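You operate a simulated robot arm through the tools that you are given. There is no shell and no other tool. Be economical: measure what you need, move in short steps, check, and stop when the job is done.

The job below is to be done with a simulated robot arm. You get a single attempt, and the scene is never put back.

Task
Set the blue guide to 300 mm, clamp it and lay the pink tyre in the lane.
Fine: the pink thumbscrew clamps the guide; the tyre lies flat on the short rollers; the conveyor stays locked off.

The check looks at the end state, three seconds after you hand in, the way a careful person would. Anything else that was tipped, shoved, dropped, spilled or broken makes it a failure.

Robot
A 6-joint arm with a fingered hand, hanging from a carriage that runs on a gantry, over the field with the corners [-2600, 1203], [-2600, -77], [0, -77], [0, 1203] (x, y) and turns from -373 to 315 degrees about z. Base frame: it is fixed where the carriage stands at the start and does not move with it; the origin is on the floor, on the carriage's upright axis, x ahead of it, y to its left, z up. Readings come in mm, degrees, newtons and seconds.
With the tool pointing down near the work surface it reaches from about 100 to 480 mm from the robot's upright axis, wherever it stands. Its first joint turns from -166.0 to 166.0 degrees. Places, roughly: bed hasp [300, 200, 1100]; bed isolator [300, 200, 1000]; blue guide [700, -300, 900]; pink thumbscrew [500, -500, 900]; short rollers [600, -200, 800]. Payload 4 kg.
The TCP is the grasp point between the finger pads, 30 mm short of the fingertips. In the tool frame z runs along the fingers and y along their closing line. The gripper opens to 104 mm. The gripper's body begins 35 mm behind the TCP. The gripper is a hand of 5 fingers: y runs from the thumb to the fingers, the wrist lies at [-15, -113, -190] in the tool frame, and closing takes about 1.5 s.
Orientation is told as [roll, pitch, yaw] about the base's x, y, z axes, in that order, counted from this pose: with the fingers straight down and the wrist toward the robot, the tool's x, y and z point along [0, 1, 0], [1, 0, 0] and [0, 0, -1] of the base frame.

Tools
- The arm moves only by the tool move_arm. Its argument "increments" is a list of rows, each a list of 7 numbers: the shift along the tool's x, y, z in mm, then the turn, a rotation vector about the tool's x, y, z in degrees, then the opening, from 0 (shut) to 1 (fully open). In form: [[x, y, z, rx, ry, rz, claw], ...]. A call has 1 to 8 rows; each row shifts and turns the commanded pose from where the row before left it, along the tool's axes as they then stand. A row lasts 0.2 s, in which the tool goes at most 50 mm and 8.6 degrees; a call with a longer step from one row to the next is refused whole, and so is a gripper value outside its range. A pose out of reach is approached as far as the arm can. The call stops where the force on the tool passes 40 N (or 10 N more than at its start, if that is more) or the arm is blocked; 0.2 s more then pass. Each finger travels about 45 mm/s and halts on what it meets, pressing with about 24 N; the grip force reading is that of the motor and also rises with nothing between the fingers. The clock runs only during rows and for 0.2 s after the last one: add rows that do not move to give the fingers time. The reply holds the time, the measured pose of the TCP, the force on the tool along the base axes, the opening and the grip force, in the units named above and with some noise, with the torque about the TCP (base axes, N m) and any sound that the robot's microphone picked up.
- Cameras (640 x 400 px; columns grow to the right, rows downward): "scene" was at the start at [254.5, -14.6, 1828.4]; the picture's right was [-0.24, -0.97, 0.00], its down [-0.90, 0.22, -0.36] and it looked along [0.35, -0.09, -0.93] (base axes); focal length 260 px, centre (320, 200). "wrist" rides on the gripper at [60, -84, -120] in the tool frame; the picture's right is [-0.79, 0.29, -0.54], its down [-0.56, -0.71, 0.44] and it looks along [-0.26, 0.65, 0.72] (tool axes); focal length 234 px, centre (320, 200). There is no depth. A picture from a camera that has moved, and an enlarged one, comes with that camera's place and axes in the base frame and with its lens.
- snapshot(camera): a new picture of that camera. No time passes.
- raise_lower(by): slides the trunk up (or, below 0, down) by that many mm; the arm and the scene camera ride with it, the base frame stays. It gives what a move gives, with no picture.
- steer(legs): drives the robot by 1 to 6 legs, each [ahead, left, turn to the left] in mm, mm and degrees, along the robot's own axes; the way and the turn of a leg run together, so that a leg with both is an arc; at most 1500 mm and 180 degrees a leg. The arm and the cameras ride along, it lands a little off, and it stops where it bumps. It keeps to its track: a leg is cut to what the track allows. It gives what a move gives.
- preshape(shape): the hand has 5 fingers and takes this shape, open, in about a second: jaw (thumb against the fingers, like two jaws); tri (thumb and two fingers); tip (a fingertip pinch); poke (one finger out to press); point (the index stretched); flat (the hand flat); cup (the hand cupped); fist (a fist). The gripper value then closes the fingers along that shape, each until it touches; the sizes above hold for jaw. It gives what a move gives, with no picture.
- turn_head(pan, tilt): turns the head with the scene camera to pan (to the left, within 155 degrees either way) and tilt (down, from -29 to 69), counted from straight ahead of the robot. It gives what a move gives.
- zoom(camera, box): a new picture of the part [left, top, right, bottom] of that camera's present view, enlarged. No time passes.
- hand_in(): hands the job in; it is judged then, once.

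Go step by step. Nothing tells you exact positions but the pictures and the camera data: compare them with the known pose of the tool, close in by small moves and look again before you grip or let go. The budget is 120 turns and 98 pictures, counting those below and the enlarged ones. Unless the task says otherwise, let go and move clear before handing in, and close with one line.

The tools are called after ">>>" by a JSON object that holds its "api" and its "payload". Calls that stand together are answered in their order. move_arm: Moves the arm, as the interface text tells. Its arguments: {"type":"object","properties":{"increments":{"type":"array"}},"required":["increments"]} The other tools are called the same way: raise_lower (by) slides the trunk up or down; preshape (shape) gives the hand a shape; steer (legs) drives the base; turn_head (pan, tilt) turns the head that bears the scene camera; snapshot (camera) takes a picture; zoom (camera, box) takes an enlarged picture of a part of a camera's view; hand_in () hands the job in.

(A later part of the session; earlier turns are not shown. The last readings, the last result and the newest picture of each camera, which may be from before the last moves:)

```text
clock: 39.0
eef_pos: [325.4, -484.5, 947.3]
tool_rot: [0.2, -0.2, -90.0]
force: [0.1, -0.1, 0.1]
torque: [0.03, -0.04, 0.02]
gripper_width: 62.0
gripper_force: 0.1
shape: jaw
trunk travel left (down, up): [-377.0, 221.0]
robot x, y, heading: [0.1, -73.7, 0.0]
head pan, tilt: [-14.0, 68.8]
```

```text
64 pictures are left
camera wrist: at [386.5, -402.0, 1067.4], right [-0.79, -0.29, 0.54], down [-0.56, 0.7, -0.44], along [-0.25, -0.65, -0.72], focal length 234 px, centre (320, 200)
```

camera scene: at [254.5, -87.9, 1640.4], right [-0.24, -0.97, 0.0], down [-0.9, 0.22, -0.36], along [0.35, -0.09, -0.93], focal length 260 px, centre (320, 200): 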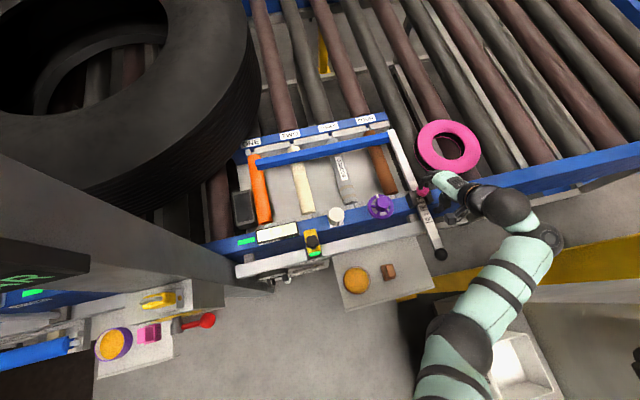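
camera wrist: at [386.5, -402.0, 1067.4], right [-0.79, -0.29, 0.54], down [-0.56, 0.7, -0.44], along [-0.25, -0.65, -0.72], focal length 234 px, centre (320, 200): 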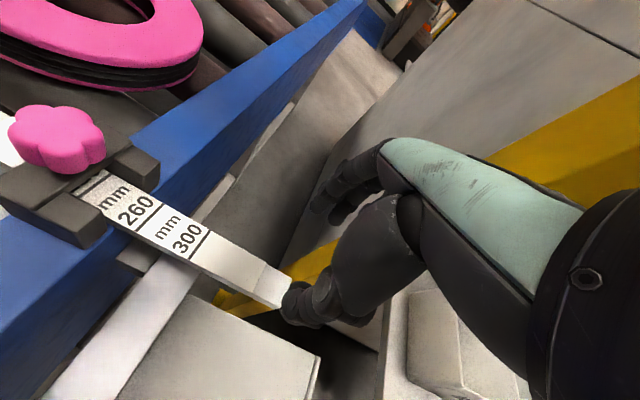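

>>> {"api": "move_arm", "payload": {"increments": [[-13, -8, 0, 0, 0, 0, 0.6], [-14, -8, 0, 0, 0, 0, 0.6], [0, 0, 35, 0, 0, 0, 0.6], [0, 0, 35, 0, 0, 0, 0.6], [0, 0, 0, 0, 0, 0, 0.6]]}}

>>> {"api": "snapshot", "payload": {"camera": "wrist"}}

```text
clock: 40.2
eef_pos: [299.2, -476.9, 869.8]
tool_rot: [0.1, -0.1, -90.0]
force: [0.8, 0.1, 0.5]
torque: [0.01, -0.06, 0.02]
gripper_width: 62.1
gripper_force: 0.0
shape: jaw
out of reach, approached as far as the arm can: row 1, 2
trunk travel left (down, up): [-377.0, 221.0]
robot x, y, heading: [0.4, -73.8, 0.1]
head pan, tilt: [-14.0, 68.8]
```

```text
63 pictures are left
camera wrist: at [359.7, -394.2, 988.0], right [-0.79, -0.29, 0.54], down [-0.56, 0.7, -0.44], along [-0.26, -0.65, -0.72], focal length 234 px, centre (320, 200)
```

wrist: 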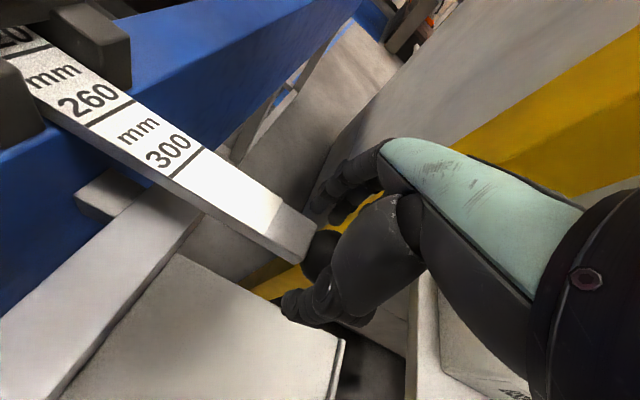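

The ball is between the fingers again; I'll centre, close and push gently.

>>> {"api": "move_arm", "payload": {"increments": [[0, -9, -4, 0, 0, 0, 0.5], [0, 0, 0, 0, 0, 0, 0.3], [0, 0, 0, 0, 0, 0, 0.1], [0, 0, 0, 0, 0, 0, 0.1], [0, 0, 0, 0, 0, 0, 0.1]]}}

>>> {"api": "move_arm", "payload": {"increments": [[4, 0, 0, 0, 0, 0, 0.1], [4, 0, 0, 0, 0, 0, 0.1], [4, 0, 0, 0, 0, 0, 0.1], [4, 0, 0, 0, 0, 0, 0.1], [0, 0, 0, 0, 0, 0, 0.1]]}}

>>> {"api": "snapshot", "payload": {"camera": "wrist"}}

```text
clock: 41.4
eef_pos: [298.6, -465.8, 871.6]
tool_rot: [0.0, -0.1, -89.9]
force: [2.7, 1.5, -6.6]
torque: [-0.01, -0.05, 0.02]
gripper_width: 24.9
gripper_force: 23.8
shape: jaw
trunk travel left (down, up): [-377.0, 221.0]
robot x, y, heading: [4.9, -76.6, 0.0]
head pan, tilt: [-14.0, 68.8]
```

```text
clock: 42.6
eef_pos: [314.4, -465.4, 871.7]
tool_rot: [0.0, -0.2, -90.1]
force: [-2.4, -4.6, -12.8]
torque: [-0.12, 0.02, 0.01]
gripper_width: 24.7
gripper_force: 23.8
shape: jaw
trunk travel left (down, up): [-377.0, 221.0]
robot x, y, heading: [-0.9, -74.2, 0.0]
head pan, tilt: [-14.0, 68.8]
```

```text
62 pictures are left
camera wrist: at [374.4, -382.7, 991.7], right [-0.79, -0.29, 0.54], down [-0.56, 0.7, -0.44], along [-0.26, -0.65, -0.72], focal length 234 px, centre (320, 200)
```

wrist: 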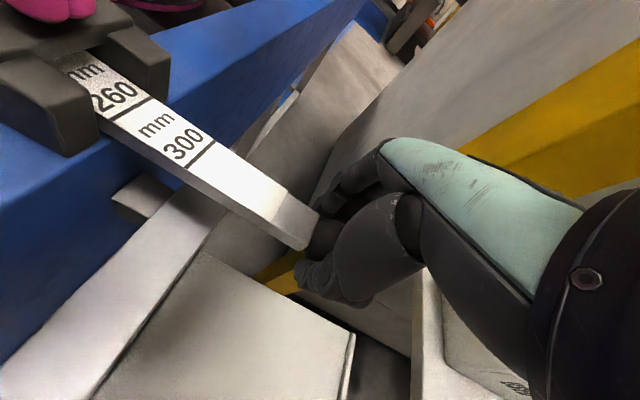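

It slides freely now. I'll push another 48 mm and then read the scale.

>>> {"api": "move_arm", "payload": {"increments": [[8, 0, 0, 0, 0, 0, 0.1], [8, 0, 0, 0, 0, 0, 0.1], [8, 0, 0, 0, 0, 0, 0.1], [8, 0, 0, 0, 0, 0, 0.1], [8, 0, 0, 0, 0, 0, 0.1], [8, 0, 0, 0, 0, 0, 0.1], [0, 0, 0, 0, 0, 0, 0.1]]}}

>>> {"api": "snapshot", "payload": {"camera": "wrist"}}

>>> {"api": "zoom", "payload": {"camera": "scene", "box": [350, 120, 510, 220]}}

```text
clock: 44.2
eef_pos: [361.5, -465.2, 872.3]
tool_rot: [0.0, -0.1, -90.0]
force: [-0.7, -6.2, -22.3]
torque: [-0.11, 0.0, 0.01]
gripper_width: 23.7
gripper_force: 24.4
shape: jaw
trunk travel left (down, up): [-377.0, 221.0]
robot x, y, heading: [-1.9, -71.4, 0.1]
head pan, tilt: [-14.0, 68.8]
```

```text
61 pictures are left
camera wrist: at [422.0, -382.0, 992.3], right [-0.79, -0.29, 0.54], down [-0.56, 0.7, -0.44], along [-0.26, -0.65, -0.72], focal length 234 px, centre (320, 200)
```

wrist: 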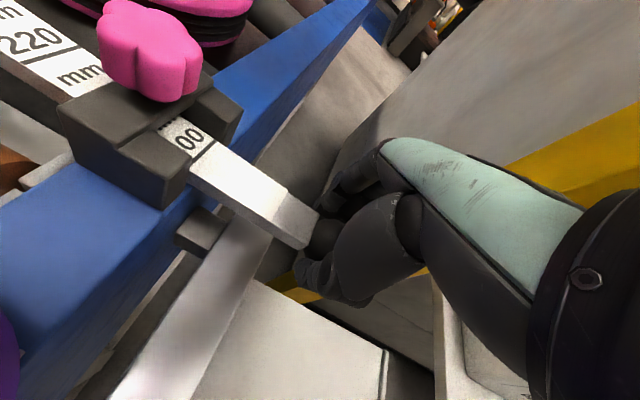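

```text
4.00 times, centred on (430, 170) of scene
camera zoom: at [253.9, -87.9, 1640.0], right [-0.24, -0.97, 0.0], down [-0.91, 0.22, -0.36], along [0.35, -0.09, -0.93], focal length 1038 px, centre (-120, 320)
```

zoom: 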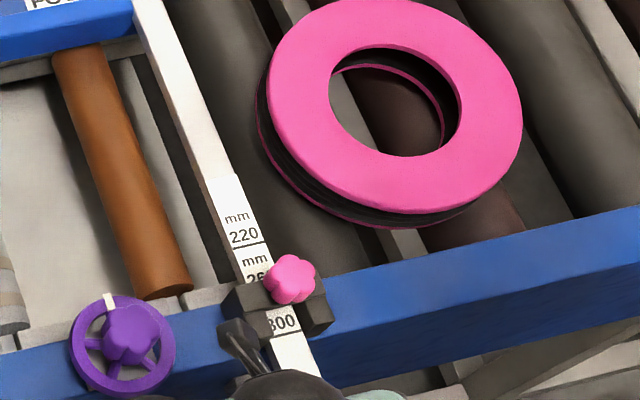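

The 300 line is now close to the block's front. I need the block's reading edge, so I'll enlarge it.

>>> {"api": "zoom", "payload": {"camera": "wrist", "box": [40, 40, 280, 240]}}

```text
2.00 times, centred on (160, 140) of wrist
camera zoom: at [422.0, -382.0, 992.3], right [-0.79, -0.29, 0.54], down [-0.56, 0.7, -0.44], along [-0.26, -0.65, -0.72], focal length 468 px, centre (640, 320)
```

zoom: 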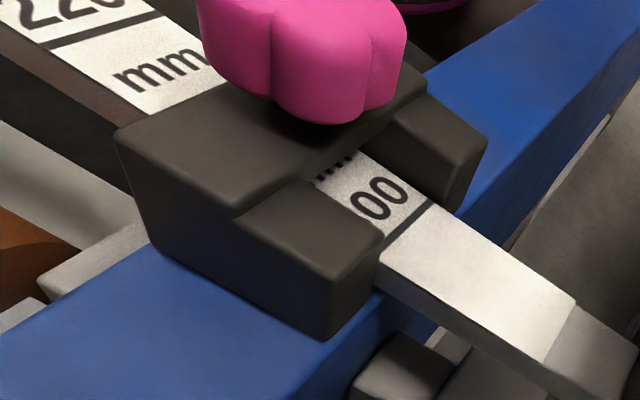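

>>> {"api": "zoom", "payload": {"camera": "scene", "box": [350, 100, 430, 150]}}

>>> {"api": "zoom", "payload": {"camera": "scene", "box": [360, 165, 456, 225]}}

```text
8.00 times, centred on (390, 125) of scene
camera zoom: at [253.9, -87.9, 1640.0], right [-0.24, -0.97, 0.0], down [-0.91, 0.22, -0.36], along [0.35, -0.09, -0.93], focal length 2076 px, centre (-240, 800)
```

zoom: 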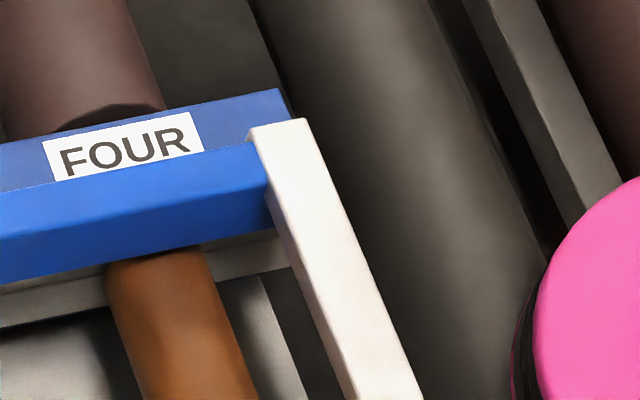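

```text
6.67 times, centred on (408, 195) of scene
camera zoom: at [253.9, -87.9, 1640.0], right [-0.24, -0.97, 0.0], down [-0.91, 0.22, -0.36], along [0.35, -0.09, -0.93], focal length 1730 px, centre (-267, 233)
```

zoom: 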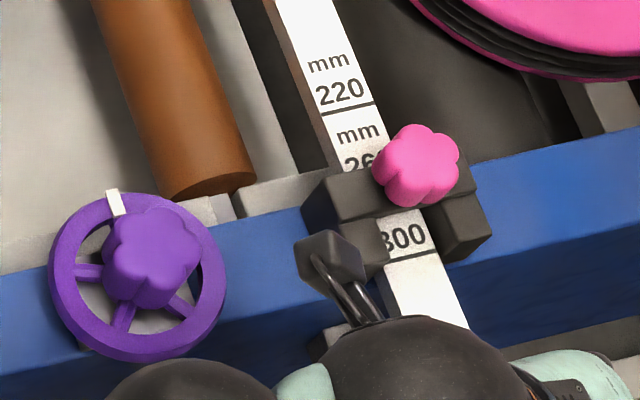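

Triangulating: rail inner face x ≈ 499, guide face x ≈ 775, so the lane is now ≈ 276 mm, which agrees with reading the scale at the bridge's near edge under the screw. About 23 mm more is needed, so I'll push 20 first.

>>> {"api": "move_arm", "payload": {"increments": [[5, 0, 0, 0, 0, 0, 0.1], [5, 0, 0, 0, 0, 0, 0.1], [5, 0, 0, 0, 0, 0, 0.1], [5, 0, 0, 0, 0, 0, 0.1], [0, 0, 0, 0, 0, 0, 0.1]]}}

>>> {"api": "zoom", "payload": {"camera": "wrist", "box": [80, 60, 280, 220]}}

>>> {"api": "zoom", "payload": {"camera": "scene", "box": [360, 100, 456, 225]}}

```text
clock: 45.4
eef_pos: [381.0, -464.2, 873.7]
tool_rot: [0.0, -0.1, -90.1]
force: [-0.8, -6.8, -28.2]
torque: [-0.05, -0.03, -0.03]
gripper_width: 23.6
gripper_force: 24.2
shape: jaw
trunk travel left (down, up): [-377.0, 221.0]
robot x, y, heading: [1.0, -72.1, 0.1]
head pan, tilt: [-14.0, 68.8]
```

```text
2.50 times, centred on (180, 140) of wrist
camera zoom: at [442.1, -382.0, 992.8], right [-0.79, -0.29, 0.54], down [-0.56, 0.7, -0.44], along [-0.26, -0.65, -0.72], focal length 585 px, centre (670, 350)
```

zoom: 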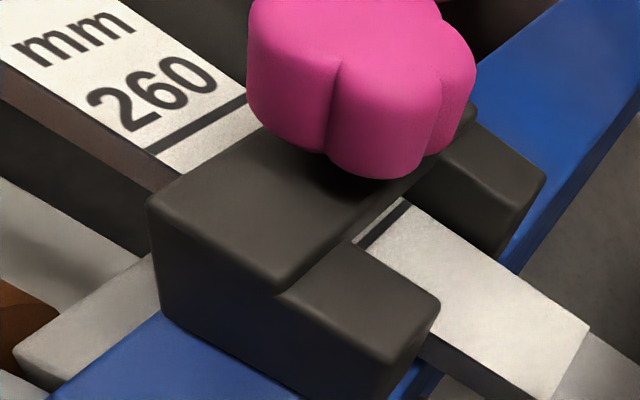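

```text
3.20 times, centred on (408, 162) of scene
camera zoom: at [253.6, -87.7, 1639.9], right [-0.24, -0.97, 0.0], down [-0.91, 0.22, -0.36], along [0.35, -0.09, -0.93], focal length 830 px, centre (38, 320)
```

zoom: 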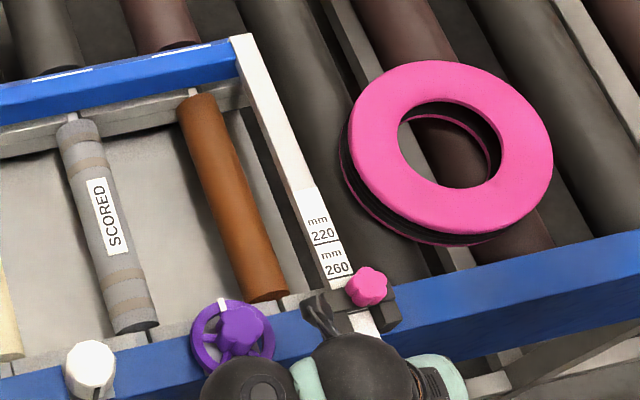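

The 300 line is now about 2 mm short of the bridge edge, so I'll nudge 2 mm and relieve the vertical load.

>>> {"api": "move_arm", "payload": {"increments": [[1, 0, 1, 0, 0, 0, 0.1], [1, 0, 1, 0, 0, 0, 0.1], [0, 0, 0, 0, 0, 0, 0.1]]}}

>>> {"api": "zoom", "payload": {"camera": "wrist", "box": [120, 80, 240, 180]}}

```text
clock: 46.2
eef_pos: [384.7, -465.3, 872.3]
tool_rot: [0.2, -0.2, -89.8]
force: [-2.2, 2.3, -11.1]
torque: [0.01, 0.02, -0.03]
gripper_width: 24.0
gripper_force: 24.2
shape: jaw
trunk travel left (down, up): [-377.0, 221.0]
robot x, y, heading: [-2.4, -73.0, -0.0]
head pan, tilt: [-14.0, 68.8]
```

```text
4.00 times, centred on (180, 130) of wrist
camera zoom: at [445.5, -382.4, 991.7], right [-0.79, -0.29, 0.54], down [-0.56, 0.7, -0.44], along [-0.25, -0.65, -0.72], focal length 937 px, centre (880, 480)
```

zoom: 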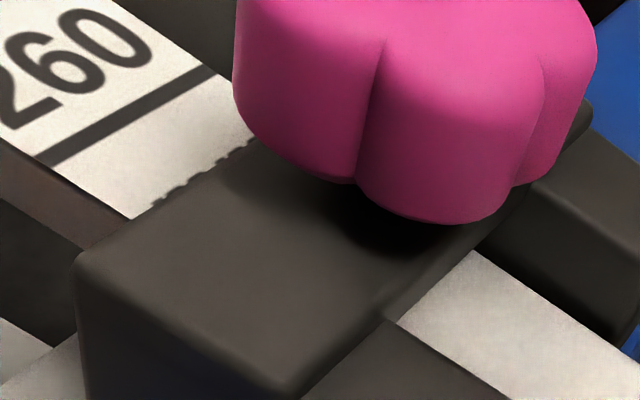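

The line just slid under the edge; I'll pull back a little over 1 mm.

>>> {"api": "move_arm", "payload": {"increments": [[-1.5, 0, 0, 0, 0, 0, 0.1], [0, 0, 0, 0, 0, 0, 0.1]]}}

>>> {"api": "zoom", "payload": {"camera": "wrist", "box": [120, 80, 240, 180]}}

```text
clock: 46.8
eef_pos: [384.6, -466.5, 871.9]
tool_rot: [0.2, 0.0, -89.9]
force: [2.5, 0.3, -9.5]
torque: [0.01, -0.06, 0.05]
gripper_width: 23.8
gripper_force: 23.8
shape: jaw
trunk travel left (down, up): [-377.0, 221.0]
robot x, y, heading: [-2.5, -73.8, 0.1]
head pan, tilt: [-14.0, 68.8]
```

```text
4.00 times, centred on (180, 130) of wrist
camera zoom: at [444.7, -382.4, 991.6], right [-0.79, -0.29, 0.54], down [-0.56, 0.7, -0.44], along [-0.25, -0.65, -0.72], focal length 937 px, centre (880, 480)
```

zoom: 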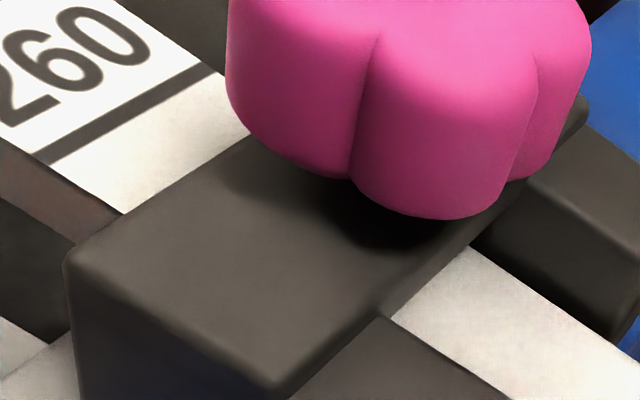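

>>> {"api": "move_arm", "payload": {"increments": [[-1.2, 0, 0, 0, 0, 0, 0.1], [0, 0, 0, 0, 0, 0, 0.1]]}}

>>> {"api": "zoom", "payload": {"camera": "wrist", "box": [120, 80, 240, 180]}}

```text
clock: 47.4
eef_pos: [382.6, -465.4, 871.5]
tool_rot: [0.1, 0.0, -90.0]
force: [2.2, -0.5, -8.3]
torque: [-0.01, -0.07, 0.05]
gripper_width: 24.1
gripper_force: 24.2
shape: jaw
trunk travel left (down, up): [-377.0, 221.0]
robot x, y, heading: [0.6, -77.2, 0.2]
head pan, tilt: [-14.0, 68.8]
```

```text
4.00 times, centred on (180, 130) of wrist
camera zoom: at [442.8, -382.4, 991.5], right [-0.79, -0.29, 0.54], down [-0.56, 0.7, -0.44], along [-0.26, -0.65, -0.72], focal length 937 px, centre (880, 480)
```

zoom: 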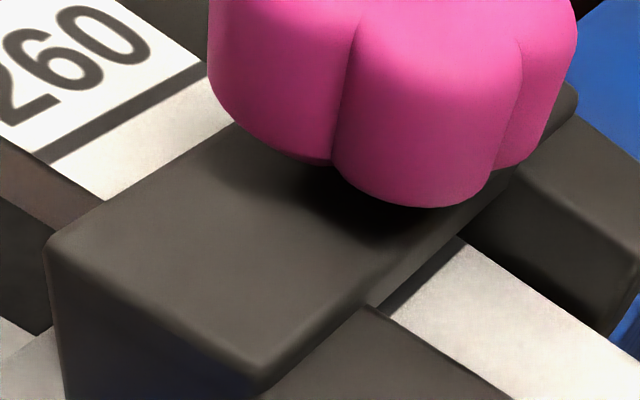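

The 300 line now sits right at the edge. I'll release the ball, check it hasn't shifted, then rise.

>>> {"api": "move_arm", "payload": {"increments": [[0, 0, 0, 0, 0, 0, 0.2], [0, 0, 0, 0, 0, 0, 0.4], [0, 0, 0, 0, 0, 0, 0.6], [0, 0, 0, 0, 0, 0, 0.6]]}}

>>> {"api": "zoom", "payload": {"camera": "wrist", "box": [120, 80, 240, 180]}}

```text
clock: 48.4
eef_pos: [382.7, -465.7, 872.3]
tool_rot: [0.3, -0.2, -89.9]
force: [0.6, -0.1, 0.5]
torque: [-0.04, 0.0, 0.01]
gripper_width: 62.1
gripper_force: 0.1
shape: jaw
trunk travel left (down, up): [-377.0, 221.0]
robot x, y, heading: [4.1, -73.2, -0.2]
head pan, tilt: [-14.0, 68.8]
```

```text
4.00 times, centred on (180, 130) of wrist
camera zoom: at [443.1, -382.5, 991.8], right [-0.79, -0.29, 0.54], down [-0.56, 0.7, -0.44], along [-0.26, -0.65, -0.72], focal length 937 px, centre (880, 480)
```

zoom: 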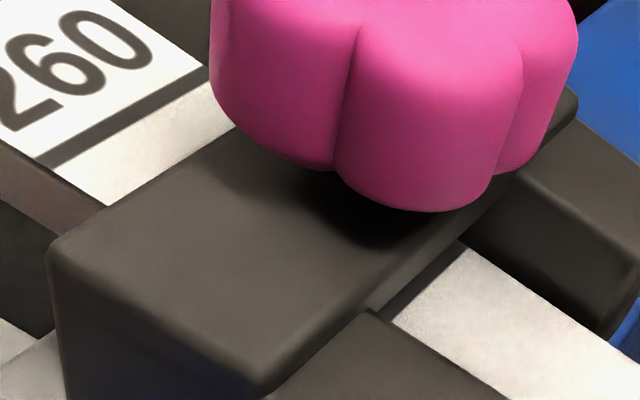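

Held at 300. Next I go to the thumbscrew with the hand wound counter-clockwise so I can turn it clockwise to clamp.

>>> {"api": "move_arm", "payload": {"increments": [[0, 0, -45, 0, 0, 0, 0.6], [0, 0, -45, 0, 0, 0, 0.6], [35, 2, 0, 0, 0, 0, 0.6], [35, 2, 0, 0, 0, 0, 0.6], [34, 2, 0, 0, 0, 0, 0.6], [0, 0, 0, 0, 0, -8.5, 0.6], [0, 0, 0, 0, 0, -8.5, 0.6], [0, 0, 0, 0, 0, -8.5, 0.6]]}}

>>> {"api": "move_arm", "payload": {"increments": [[0, 0, 0, 0, 0, -8.5, 0.6], [0, 0, 0, 0, 0, -8.5, 0.6], [0, 0, 0, 0, 0, -8.5, 0.6], [0, 0, 0, 0, 0, -8.5, 0.6], [0, 0, 0, 0, 0, -8.5, 0.6], [0, 0, 0, 0, 0, -8.5, 0.6], [0, 0, 0, 0, 0, -8.5, 0.55]]}}

>>> {"api": "zoom", "payload": {"camera": "wrist", "box": [160, 170, 420, 400]}}

```text
clock: 50.2
eef_pos: [490.6, -477.8, 951.7]
tool_rot: [0.0, -0.2, -64.3]
force: [0.4, 0.6, 0.1]
torque: [0.0, -0.02, -0.01]
gripper_width: 62.0
gripper_force: 0.1
shape: jaw
out of reach, approached as far as the arm can: row 2
trunk travel left (down, up): [-377.0, 221.0]
robot x, y, heading: [0.5, -76.3, 0.1]
head pan, tilt: [-14.0, 68.8]
```

```text
clock: 51.8
eef_pos: [490.2, -479.2, 950.1]
tool_rot: [-0.2, -0.2, -4.9]
force: [-0.1, 0.3, 0.3]
torque: [0.0, -0.01, -0.03]
gripper_width: 57.6
gripper_force: 0.2
shape: jaw
trunk travel left (down, up): [-377.0, 221.0]
robot x, y, heading: [-1.8, -75.2, 0.1]
head pan, tilt: [-14.0, 68.8]
```

```text
1.74 times, centred on (290, 285) of wrist
camera zoom: at [412.2, -412.6, 1070.3], right [0.22, -0.81, 0.55], down [-0.75, -0.5, -0.44], along [0.62, -0.31, -0.72], focal length 407 px, centre (372, 52)
```

zoom: 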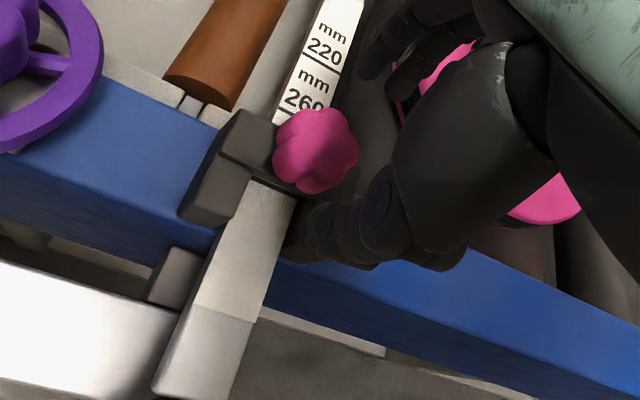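

>>> {"api": "move_arm", "payload": {"increments": [[7, -2, 0, 0, 0, 0, 0.55], [0, 0, 27, 0, 0, 0, 0.55], [0, 0, 0, 0, 0, 0, 0.3], [0, 0, 0, 0, 0, 0, 0.1], [0, 0, 0, 0, 0, 0, 0.1], [0, 0, 0, 0, 0, 0, 0.1], [0, 0, 0, 0, 0, 0, 0.1]]}}

>>> {"api": "move_arm", "payload": {"increments": [[0, 0, 0, 0, 0, 8, 0.1], [0, 0, 0, 0, 0, 8, 0.1], [0, 0, 0, 0, 0, 8, 0.1], [0, 0, 0, 0, 0, 8, 0.1], [0, 0, 0, 0, 0, 8, 0.1], [0, 0, 0, 0, 0, 8, 0.1], [0, 0, 0, 0, 0, 8, 0.1], [0, 0, 0, 0, 0, 8, 0.1]]}}

>>> {"api": "zoom", "payload": {"camera": "wrist", "box": [160, 170, 420, 400]}}

```text
clock: 53.4
eef_pos: [485.4, -469.4, 922.4]
tool_rot: [-0.1, 0.0, -5.0]
force: [-5.2, 0.6, -0.1]
torque: [0.01, 0.12, 0.04]
gripper_width: 26.2
gripper_force: 23.9
shape: jaw
trunk travel left (down, up): [-377.0, 221.0]
robot x, y, heading: [-1.6, -70.1, 0.0]
head pan, tilt: [-14.0, 68.8]
```

```text
clock: 55.2
eef_pos: [486.5, -470.1, 924.0]
tool_rot: [-0.1, -0.1, -69.0]
force: [-6.2, 4.4, -4.0]
torque: [0.04, 0.16, 0.03]
gripper_width: 25.2
gripper_force: 24.2
shape: jaw
trunk travel left (down, up): [-377.0, 221.0]
robot x, y, heading: [0.7, -69.3, 0.2]
head pan, tilt: [-14.0, 68.8]
```

```text
1.74 times, centred on (290, 285) of wrist
camera zoom: at [513.3, -371.2, 1042.6], right [-0.63, -0.55, 0.54], down [-0.77, 0.46, -0.44], along [-0.01, -0.7, -0.72], focal length 407 px, centre (372, 52)
```

zoom: 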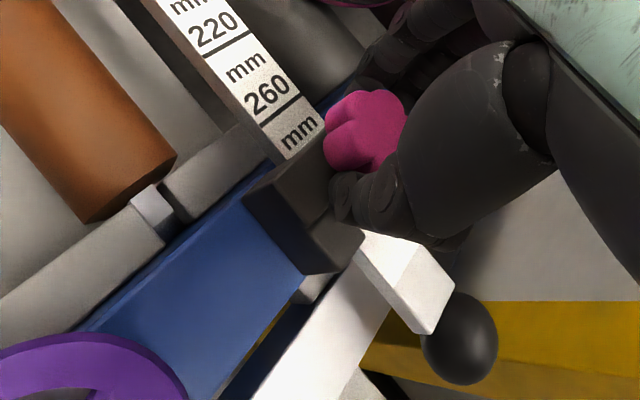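

Not tight yet (no resisting torque). I'll release, wind back and take another stroke.

>>> {"api": "move_arm", "payload": {"increments": [[0, 0, 0, 0, 0, 0, 0.3], [0, 0, 0, 0, 0, 0, 0.55], [0, 0, -28, 0, 0, -8.5, 0.6], [0, 0, 0, 0, 0, -8.5, 0.6], [0, 0, 0, 0, 0, -8.5, 0.6], [0, 0, 0, 0, 0, -8.5, 0.6], [0, 0, 0, 0, 0, -8.5, 0.6], [0, 0, 0, 0, 0, -8.5, 0.6]]}}

>>> {"api": "move_arm", "payload": {"increments": [[0, 0, 0, 0, 0, -8.5, 0.6], [0, 0, 0, 0, 0, -8.5, 0.55], [0, 0, 27, 0, 0, 0, 0.55], [0, 0, 0, 0, 0, 0, 0.3], [0, 0, 0, 0, 0, 0, 0.1], [0, 0, 0, 0, 0, 0, 0.1], [0, 0, 0, 0, 0, 0, 0.1], [0, 0, 0, 0, 0, 0, 0.1]]}}

>>> {"api": "move_arm", "payload": {"increments": [[0, 0, 0, 0, 0, 8, 0.1], [0, 0, 0, 0, 0, 8, 0.1], [0, 0, 0, 0, 0, 8, 0.1], [0, 0, 0, 0, 0, 8, 0.1], [0, 0, 0, 0, 0, 8, 0.1], [0, 0, 0, 0, 0, 8, 0.1], [0, 0, 0, 0, 0, 8, 0.1], [0, 0, 0, 0, 0, 8, 0.1]]}}

>>> {"api": "zoom", "payload": {"camera": "wrist", "box": [160, 170, 420, 400]}}

```text
clock: 57.0
eef_pos: [488.8, -470.9, 952.6]
tool_rot: [0.0, -0.2, -17.9]
force: [0.3, 0.0, -0.2]
torque: [-0.02, 0.03, 0.01]
gripper_width: 62.1
gripper_force: 0.0
shape: jaw
trunk travel left (down, up): [-377.0, 221.0]
robot x, y, heading: [3.7, -73.9, 0.1]
head pan, tilt: [-14.0, 68.8]
```

```text
clock: 58.8
eef_pos: [486.4, -471.2, 926.5]
tool_rot: [0.0, -0.1, -0.9]
force: [-3.1, -0.1, 0.8]
torque: [0.02, 0.04, -0.03]
gripper_width: 25.5
gripper_force: 24.0
shape: jaw
trunk travel left (down, up): [-377.0, 221.0]
robot x, y, heading: [-3.6, -75.5, -0.0]
head pan, tilt: [-14.0, 68.8]
```

```text
clock: 60.6
eef_pos: [486.7, -469.5, 924.5]
tool_rot: [0.0, -0.1, -65.0]
force: [-8.4, 4.0, 2.2]
torque: [0.07, 0.18, 0.02]
gripper_width: 25.1
gripper_force: 23.9
shape: jaw
trunk travel left (down, up): [-377.0, 221.0]
robot x, y, heading: [1.5, -72.8, -0.1]
head pan, tilt: [-14.0, 68.8]
```

```text
1.74 times, centred on (290, 285) of wrist
camera zoom: at [506.1, -370.2, 1044.3], right [-0.59, -0.59, 0.54], down [-0.8, 0.4, -0.44], along [0.04, -0.7, -0.72], focal length 407 px, centre (372, 52)
```

zoom: 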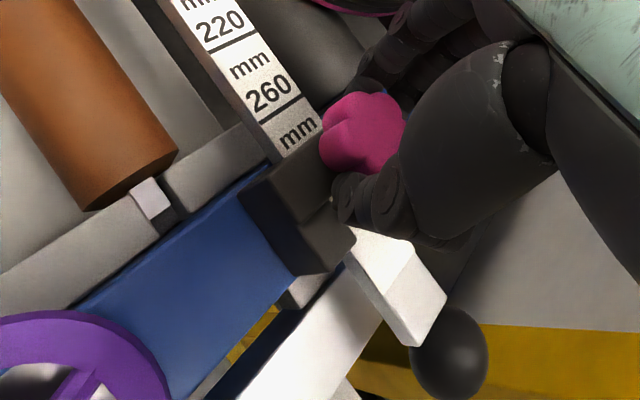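

Still turning freely; about 128° back so far. Another stroke.

>>> {"api": "move_arm", "payload": {"increments": [[0, 0, 0, 0, 0, 0, 0.3], [0, 0, 0, 0, 0, 0, 0.55], [0, 0, -28, 0, 0, -8.5, 0.6], [0, 0, 0, 0, 0, -8.5, 0.6], [0, 0, 0, 0, 0, -8.5, 0.6], [0, 0, 0, 0, 0, -8.5, 0.6], [0, 0, 0, 0, 0, -8.5, 0.6], [0, 0, 0, 0, 0, -8.5, 0.6]]}}

>>> {"api": "move_arm", "payload": {"increments": [[0, 0, 0, 0, 0, -8.5, 0.6], [0, 0, 0, 0, 0, -8.5, 0.55], [0, 0, 28, 0, 0, 0, 0.55], [0, 0, 0, 0, 0, 0, 0.3], [0, 0, 0, 0, 0, 0, 0.1], [0, 0, 0, 0, 0, 0, 0.1], [0, 0, 0, 0, 0, 0, 0.1], [0, 0, 0, 0, 0, 0, 0.1]]}}

>>> {"api": "zoom", "payload": {"camera": "wrist", "box": [160, 170, 420, 400]}}

>>> {"api": "move_arm", "payload": {"increments": [[0, 0, 0, 0, 0, 8, 0.1], [0, 0, 0, 0, 0, 8, 0.1], [0, 0, 0, 0, 0, 8, 0.1], [0, 0, 0, 0, 0, 8, 0.1]]}}

>>> {"api": "move_arm", "payload": {"increments": [[0, 0, 0, 0, 0, 8, 0.1], [0, 0, 0, 0, 0, 8, 0.1], [0, 0, 0, 0, 0, 8, 0.1], [0, 0, 0, 0, 0, 8, 0.1]]}}

>>> {"api": "zoom", "payload": {"camera": "wrist", "box": [160, 170, 420, 400]}}

```text
clock: 62.4
eef_pos: [487.9, -473.0, 952.8]
tool_rot: [-0.1, -0.2, -13.9]
force: [0.4, 0.1, 0.1]
torque: [-0.02, 0.0, 0.0]
gripper_width: 61.7
gripper_force: 0.1
shape: jaw
trunk travel left (down, up): [-377.0, 221.0]
robot x, y, heading: [-0.7, -72.1, 0.2]
head pan, tilt: [-14.0, 68.8]
```

```text
clock: 64.2
eef_pos: [486.1, -470.3, 924.3]
tool_rot: [-0.1, 0.0, 2.9]
force: [-5.4, -1.7, 0.6]
torque: [0.0, 0.08, -0.01]
gripper_width: 25.1
gripper_force: 24.2
shape: jaw
trunk travel left (down, up): [-377.0, 221.0]
robot x, y, heading: [-4.7, -74.2, 0.3]
head pan, tilt: [-14.0, 68.8]
```

```text
1.74 times, centred on (290, 285) of wrist
camera zoom: at [401.4, -415.7, 1044.6], right [0.33, -0.77, 0.54], down [-0.68, -0.6, -0.44], along [0.66, -0.22, -0.72], focal length 407 px, centre (372, 52)
```

zoom: 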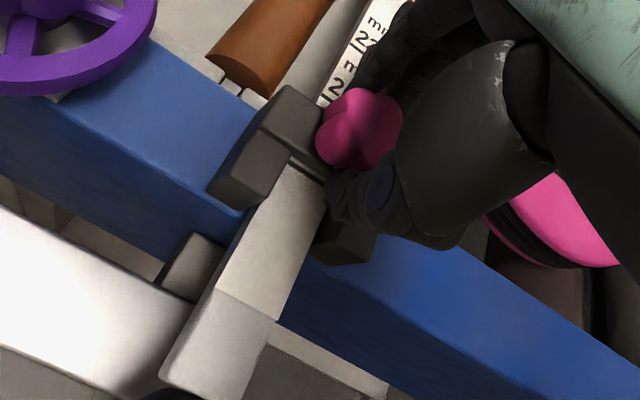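

```text
clock: 65.2
eef_pos: [486.5, -471.4, 924.6]
tool_rot: [-0.1, -0.2, -29.0]
force: [-8.7, 2.9, 2.9]
torque: [0.06, 0.18, 0.01]
gripper_width: 24.9
gripper_force: 23.6
shape: jaw
trunk travel left (down, up): [-377.0, 221.0]
robot x, y, heading: [0.9, -74.8, 0.2]
head pan, tilt: [-14.0, 68.8]
```

```text
clock: 66.2
eef_pos: [487.3, -470.8, 924.3]
tool_rot: [0.0, 0.0, -61.1]
force: [-9.5, 4.8, 1.7]
torque: [0.12, 0.14, 0.04]
gripper_width: 25.0
gripper_force: 23.5
shape: jaw
trunk travel left (down, up): [-377.0, 221.0]
robot x, y, heading: [2.0, -75.8, -0.1]
head pan, tilt: [-14.0, 68.8]
```

```text
1.74 times, centred on (290, 285) of wrist
camera zoom: at [499.9, -369.3, 1044.2], right [-0.55, -0.63, 0.54], down [-0.83, 0.35, -0.44], along [0.09, -0.69, -0.72], focal length 407 px, centre (372, 52)
```

zoom: 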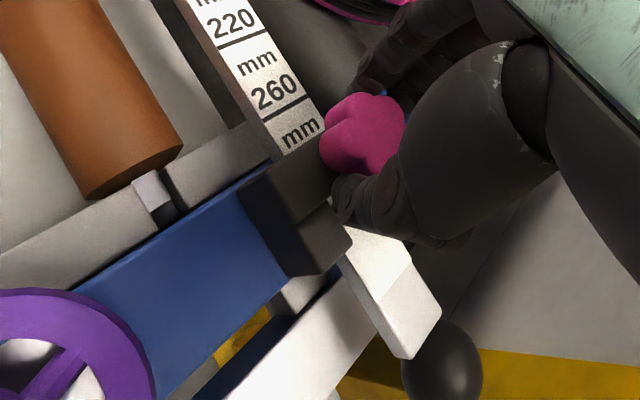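

I see the knob follow the hand without resistance; I'll continue this stroke a little and take another, watching for resistance.

>>> {"api": "move_arm", "payload": {"increments": [[0, 0, 0, 0, 0, 8, 0.1], [0, 0, 0, 0, 0, 8, 0.1], [0, 0, 0, 0, 0, 0, 0.3], [0, 0, 0, 0, 0, 0, 0.55], [0, 0, -28, 0, 0, -8.5, 0.6], [0, 0, 0, 0, 0, -8.5, 0.6], [0, 0, 0, 0, 0, -8.5, 0.6], [0, 0, 0, 0, 0, -8.5, 0.6]]}}

>>> {"api": "move_arm", "payload": {"increments": [[0, 0, 0, 0, 0, -8.5, 0.6], [0, 0, 0, 0, 0, -8.5, 0.6], [0, 0, 0, 0, 0, -8.5, 0.6], [0, 0, 0, 0, 0, -8.5, 0.6], [0, 0, 0, 0, 0, -8.5, 0.55], [0, 0, 28, 0, 0, 0, 0.5], [0, 0, 0, 0, 0, 0, 0.3], [0, 0, 0, 0, 0, 0, 0.1]]}}

>>> {"api": "move_arm", "payload": {"increments": [[0, 0, 0, 0, 0, 0, 0.1], [0, 0, 0, 0, 0, 0, 0.1], [0, 0, 0, 0, 0, 0, 0.1], [0, 0, 0, 0, 0, 8, 0.1], [0, 0, 0, 0, 0, 8, 0.1], [0, 0, 0, 0, 0, 8, 0.1], [0, 0, 0, 0, 0, 8, 0.1]]}}

>>> {"api": "move_arm", "payload": {"increments": [[0, 0, 0, 0, 0, 8, 0.1], [0, 0, 0, 0, 0, 8, 0.1], [0, 0, 0, 0, 0, 8, 0.1], [0, 0, 0, 0, 0, 8, 0.1]]}}

>>> {"api": "zoom", "payload": {"camera": "wrist", "box": [160, 170, 420, 400]}}

```text
clock: 68.0
eef_pos: [488.8, -472.0, 954.2]
tool_rot: [0.1, -0.1, -43.0]
force: [-0.8, -0.1, -0.1]
torque: [-0.02, -0.01, -0.01]
gripper_width: 61.9
gripper_force: 0.2
shape: jaw
trunk travel left (down, up): [-377.0, 221.0]
robot x, y, heading: [0.1, -73.9, 0.1]
head pan, tilt: [-14.0, 68.8]
```

```text
clock: 69.8
eef_pos: [488.2, -472.8, 925.8]
tool_rot: [-0.2, -0.1, -0.5]
force: [-3.6, -1.2, 1.0]
torque: [0.01, 0.02, -0.04]
gripper_width: 25.6
gripper_force: 11.4
shape: jaw
trunk travel left (down, up): [-377.0, 221.0]
robot x, y, heading: [-0.5, -75.7, 0.0]
head pan, tilt: [-14.0, 68.8]
```

```text
clock: 71.4
eef_pos: [487.4, -471.2, 924.0]
tool_rot: [-0.1, -0.1, -32.5]
force: [-7.7, 3.1, 6.3]
torque: [0.07, 0.18, 0.11]
gripper_width: 24.5
gripper_force: 24.0
shape: jaw
trunk travel left (down, up): [-377.0, 221.0]
robot x, y, heading: [1.0, -76.3, -0.1]
head pan, tilt: [-14.0, 68.8]
```

```text
clock: 72.4
eef_pos: [487.9, -469.7, 925.0]
tool_rot: [0.1, -0.1, -64.4]
force: [4.3, 1.6, -3.9]
torque: [-0.05, -0.23, 0.51]
gripper_width: 23.5
gripper_force: 23.8
shape: jaw
trunk travel left (down, up): [-377.0, 221.0]
robot x, y, heading: [0.8, -72.6, 0.2]
head pan, tilt: [-14.0, 68.8]
```

```text
1.74 times, centred on (290, 285) of wrist
camera zoom: at [508.2, -369.5, 1044.6], right [-0.59, -0.6, 0.54], down [-0.81, 0.39, -0.44], along [0.05, -0.7, -0.72], focal length 407 px, centre (372, 52)
```

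zoom: 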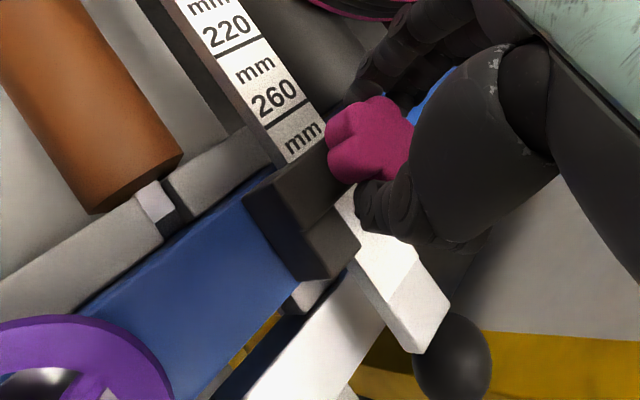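

Resistance now shows (0.51 N·m and the fingers began to slip), so it's tightening. One more regrip to make it firm.

>>> {"api": "move_arm", "payload": {"increments": [[0, 0, 0, 0, 0, 0, 0.3], [0, 0, 0, 0, 0, 0, 0.55], [0, 0, -28, 0, 0, -8.5, 0.6], [0, 0, 0, 0, 0, -8.5, 0.6], [0, 0, 0, 0, 0, -8.5, 0.6], [0, 0, 0, 0, 0, -8.5, 0.6], [0, 0, 0, 0, 0, -8.5, 0.6], [0, 0, 0, 0, 0, -8.5, 0.5]]}}

>>> {"api": "move_arm", "payload": {"increments": [[0, 0, 29, 0, 0, 0, 0.5], [0, 0, 0, 0, 0, 0, 0.3], [0, 0, 0, 0, 0, 0, 0.05], [0, 0, 0, 0, 0, 0, 0.05], [0, 0, 0, 0, 0, 0, 0.05], [0, 0, 0, 0, 0, 0, 0.05]]}}

>>> {"api": "zoom", "payload": {"camera": "wrist", "box": [160, 170, 420, 400]}}

>>> {"api": "move_arm", "payload": {"increments": [[0, 0, 0, 0, 0, 8, 0.05], [0, 0, 0, 0, 0, 8, 0.05]]}}

>>> {"api": "move_arm", "payload": {"increments": [[0, 0, 0, 0, 0, 8, 0.05], [0, 0, 0, 0, 0, 8, 0.05]]}}

>>> {"api": "move_arm", "payload": {"increments": [[0, 0, 0, 0, 0, 8, 0.05], [0, 0, 0, 0, 0, 8, 0.05]]}}

>>> {"api": "zoom", "payload": {"camera": "wrist", "box": [160, 170, 420, 400]}}

```text
clock: 74.2
eef_pos: [487.3, -471.0, 953.6]
tool_rot: [-0.2, -0.1, -13.4]
force: [0.3, -0.7, -0.8]
torque: [0.01, -0.04, -0.03]
gripper_width: 52.5
gripper_force: 0.1
shape: jaw
trunk travel left (down, up): [-377.0, 221.0]
robot x, y, heading: [4.7, -76.6, -0.1]
head pan, tilt: [-14.0, 68.8]
```

```text
clock: 75.6
eef_pos: [485.7, -473.6, 925.0]
tool_rot: [-0.1, -0.1, -13.5]
force: [-5.4, 1.4, -0.9]
torque: [0.06, 0.09, 0.0]
gripper_width: 24.9
gripper_force: 23.9
shape: jaw
trunk travel left (down, up): [-377.0, 221.0]
robot x, y, heading: [-3.0, -70.6, -0.1]
head pan, tilt: [-14.0, 68.8]
```

```text
1.74 times, centred on (290, 285) of wrist
camera zoom: at [420.1, -395.0, 1043.5], right [0.1, -0.83, 0.54], down [-0.82, -0.38, -0.44], along [0.57, -0.4, -0.72], focal length 407 px, centre (372, 52)
```

zoom: 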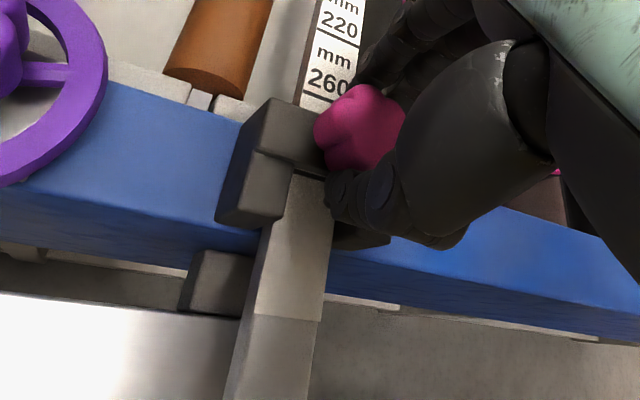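

```text
clock: 76.2
eef_pos: [487.5, -470.1, 923.0]
tool_rot: [0.1, 0.0, -29.4]
force: [-3.8, 5.6, -0.4]
torque: [0.12, 0.05, 0.3]
gripper_width: 24.0
gripper_force: 24.4
shape: jaw
trunk travel left (down, up): [-377.0, 221.0]
robot x, y, heading: [1.9, -72.9, 0.1]
head pan, tilt: [-14.0, 68.8]
```

```text
clock: 76.8
eef_pos: [486.9, -472.5, 923.9]
tool_rot: [-0.2, -0.1, -45.6]
force: [-4.0, -1.4, -5.4]
torque: [-0.07, -0.06, 0.26]
gripper_width: 22.9
gripper_force: 23.4
shape: jaw
trunk travel left (down, up): [-377.0, 221.0]
robot x, y, heading: [0.2, -73.6, 0.1]
head pan, tilt: [-14.0, 68.8]
```

```text
clock: 77.4
eef_pos: [485.8, -471.6, 923.2]
tool_rot: [-0.1, -0.1, -61.5]
force: [-2.1, -4.0, -11.3]
torque: [-0.1, -0.19, 0.46]
gripper_width: 21.5
gripper_force: 24.0
shape: jaw
trunk travel left (down, up): [-377.0, 221.0]
robot x, y, heading: [-0.7, -72.9, 0.0]
head pan, tilt: [-14.0, 68.8]
```

```text
1.74 times, centred on (290, 285) of wrist
camera zoom: at [500.2, -370.7, 1043.2], right [-0.56, -0.63, 0.54], down [-0.83, 0.35, -0.44], along [0.08, -0.69, -0.72], focal length 407 px, centre (372, 52)
```

zoom: 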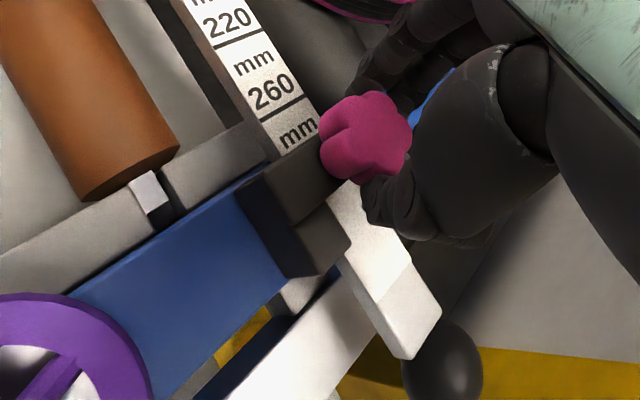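

The screw now resists firmly (0.3–0.5 N·m with fingers slipping), so the guide is clamped. Next I release, rise, and reach out towards the tyre, whose nearest wall is about (559, -574).

>>> {"api": "move_arm", "payload": {"increments": [[0, 0, 0, 0, 0, 0, 0.3], [0, 0, 0, 0, 0, 0, 0.55], [0, 0, -28, 0, 0, 0, 0.6], [0, 0, -20, 0, 0, -8, 1], [0, 0, 0, 0, 0, -8, 1], [0, 0, 0, 0, 0, -6, 1]]}}

>>> {"api": "move_arm", "payload": {"increments": [[0, 30, 0, 0, 0, 0, 1], [0, 30, 0, 0, 0, 0, 1], [0, 30, 0, 0, 0, 0, 1], [0, 30, 0, 0, 0, 0, 1]]}}

>>> {"api": "snapshot", "payload": {"camera": "scene"}}

>>> {"api": "snapshot", "payload": {"camera": "wrist"}}

```text
clock: 78.8
eef_pos: [486.8, -471.6, 971.6]
tool_rot: [0.0, -0.1, -39.5]
force: [-0.7, 0.6, -0.2]
torque: [-0.05, 0.0, 0.03]
gripper_width: 103.7
gripper_force: 0.1
shape: jaw
trunk travel left (down, up): [-377.0, 221.0]
robot x, y, heading: [-2.0, -71.6, 0.0]
head pan, tilt: [-14.0, 68.8]
```

```text
clock: 79.8
eef_pos: [582.1, -547.7, 974.8]
tool_rot: [0.1, -0.3, -39.6]
force: [-0.3, 0.2, -0.3]
torque: [-0.03, 0.0, 0.02]
gripper_width: 103.8
gripper_force: 0.0
shape: jaw
trunk travel left (down, up): [-377.0, 221.0]
robot x, y, heading: [-1.0, -72.5, 0.1]
head pan, tilt: [-14.0, 68.8]
```

```text
42 pictures are left
camera scene: at [254.6, -88.0, 1640.4], right [-0.24, -0.97, 0.0], down [-0.9, 0.22, -0.36], along [0.35, -0.09, -0.93], focal length 260 px, centre (320, 200)
```

scene: 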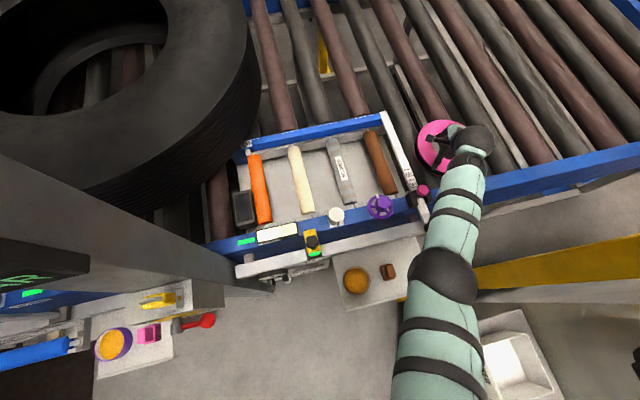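

```text
41 pictures are left
camera wrist: at [555.9, -449.0, 1093.5], right [-0.28, -0.79, 0.54], down [-0.9, 0.02, -0.44], along [0.34, -0.61, -0.71], focal length 234 px, centre (320, 200)
```

wrist: 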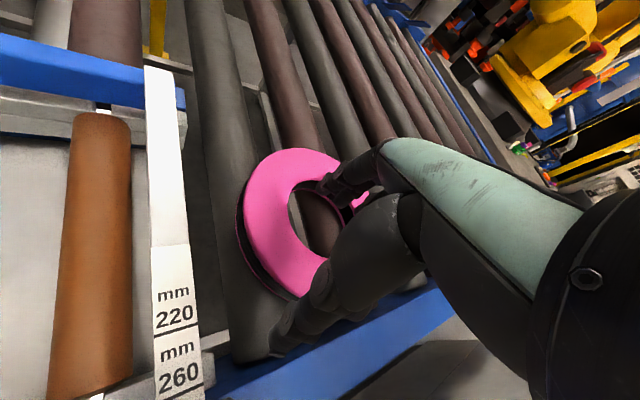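

The arm reaches the tyre well. I take the tyre's centre as about (620, -629), outer radius ≈107, hole ≈57, top z ≈890. I'll line up over its near wall and come partway down.

>>> {"api": "move_arm", "payload": {"increments": [[-37, -2, 0, 0, 0, 0, 1], [0, 0, 25, 0, 0, 0, 1], [0, 0, 20, 0, 0, 0, 1]]}}

>>> {"api": "snapshot", "payload": {"camera": "wrist"}}

>>> {"api": "zoom", "payload": {"camera": "scene", "box": [390, 90, 518, 190]}}

```text
clock: 80.6
eef_pos: [552.0, -572.8, 927.6]
tool_rot: [0.0, -0.1, -39.5]
force: [-1.1, -0.1, -0.5]
torque: [-0.01, -0.01, 0.01]
gripper_width: 103.7
gripper_force: 0.0
shape: jaw
out of reach, approached as far as the arm can: row 3
trunk travel left (down, up): [-377.0, 221.0]
robot x, y, heading: [3.8, -75.4, 0.3]
head pan, tilt: [-14.0, 68.8]
```

```text
40 pictures are left
camera wrist: at [527.2, -474.2, 1047.6], right [-0.28, -0.79, 0.54], down [-0.9, 0.02, -0.44], along [0.34, -0.61, -0.72], focal length 234 px, centre (320, 200)
```

wrist: 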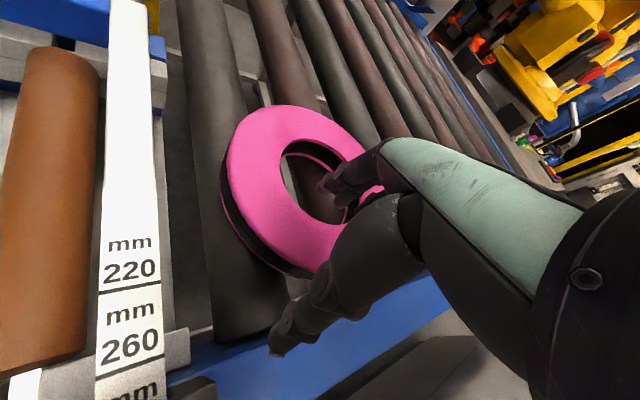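

```text
4.00 times, centred on (454, 140) of scene
camera zoom: at [254.3, -87.7, 1640.3], right [-0.24, -0.97, 0.0], down [-0.91, 0.22, -0.36], along [0.35, -0.09, -0.93], focal length 1038 px, centre (-216, 440)
```

zoom: 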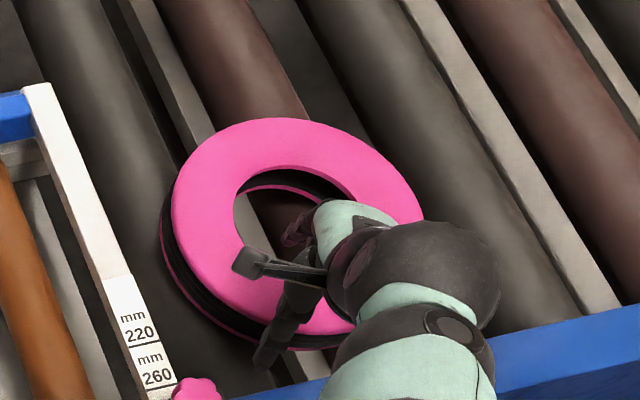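

Aligned: fingers above the hole, thumb outside. I'll come down with the trunk in two steps.

>>> {"api": "raise_lower", "payload": {"by": -28}}

>>> {"api": "snapshot", "payload": {"camera": "wrist"}}

```text
clock: 81.3
eef_pos: [553.0, -573.5, 901.0]
tool_rot: [0.1, -0.2, -39.6]
force: [-0.4, -1.1, -0.3]
torque: [-0.01, 0.01, 0.0]
gripper_width: 103.7
gripper_force: 0.0
shape: jaw
trunk travel left (down, up): [-349.0, 249.0]
robot x, y, heading: [-3.1, -72.2, -0.1]
head pan, tilt: [-14.0, 68.8]
```

```text
38 pictures are left
camera wrist: at [527.8, -474.8, 1020.3], right [-0.28, -0.79, 0.54], down [-0.9, 0.02, -0.44], along [0.34, -0.61, -0.72], focal length 234 px, centre (320, 200)
```

wrist: 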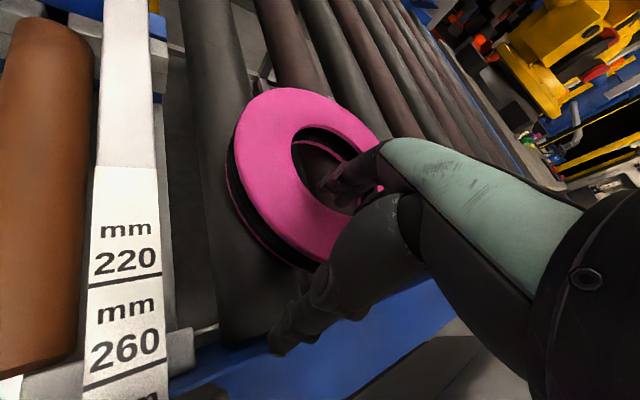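

>>> {"api": "raise_lower", "payload": {"by": -22}}

>>> {"api": "snapshot", "payload": {"camera": "wrist"}}

```text
clock: 82.0
eef_pos: [556.0, -574.9, 881.8]
tool_rot: [0.0, -0.6, -39.6]
force: [3.6, -1.8, 10.1]
torque: [-0.38, -0.5, 0.14]
gripper_width: 103.8
gripper_force: 0.1
shape: jaw
trunk travel left (down, up): [-327.0, 271.0]
robot x, y, heading: [-1.0, -73.6, 0.3]
head pan, tilt: [-14.0, 68.8]
```

```text
37 pictures are left
camera wrist: at [529.9, -476.4, 1000.5], right [-0.28, -0.79, 0.55], down [-0.9, 0.02, -0.44], along [0.34, -0.61, -0.71], focal length 234 px, centre (320, 200)
```

wrist: 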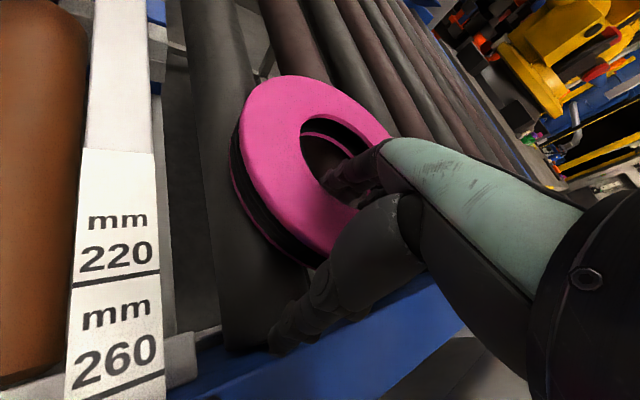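

The fingertips touched the roller inside the hole (z ≈ 852), so I'll lift 4 mm and close on the wall.

>>> {"api": "move_arm", "payload": {"increments": [[0, 0, -5, 0, 0, 0, 1], [0, 0, 0, 0, 0, 0, 0.7], [0, 0, 0, 0, 0, 0, 0.4], [0, 0, 0, 0, 0, 0, 0.2], [0, 0, 0, 0, 0, 0, 0.1], [0, 0, 0, 0, 0, 0, 0.1], [0, 0, 0, 0, 0, 0, 0.1]]}}

>>> {"api": "snapshot", "payload": {"camera": "wrist"}}

```text
clock: 83.6
eef_pos: [553.1, -573.0, 884.9]
tool_rot: [0.0, -0.2, -39.4]
force: [0.8, 0.1, 4.3]
torque: [-0.43, 0.06, 0.13]
gripper_width: 43.4
gripper_force: 24.4
shape: jaw
trunk travel left (down, up): [-327.0, 271.0]
robot x, y, heading: [-1.3, -71.6, 0.3]
head pan, tilt: [-14.0, 68.8]
```

```text
36 pictures are left
camera wrist: at [528.3, -474.9, 1004.2], right [-0.28, -0.79, 0.54], down [-0.9, 0.02, -0.44], along [0.34, -0.61, -0.71], focal length 234 px, centre (320, 200)
```

wrist: 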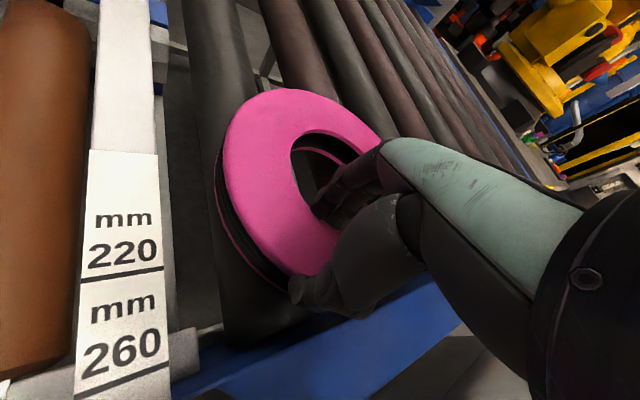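

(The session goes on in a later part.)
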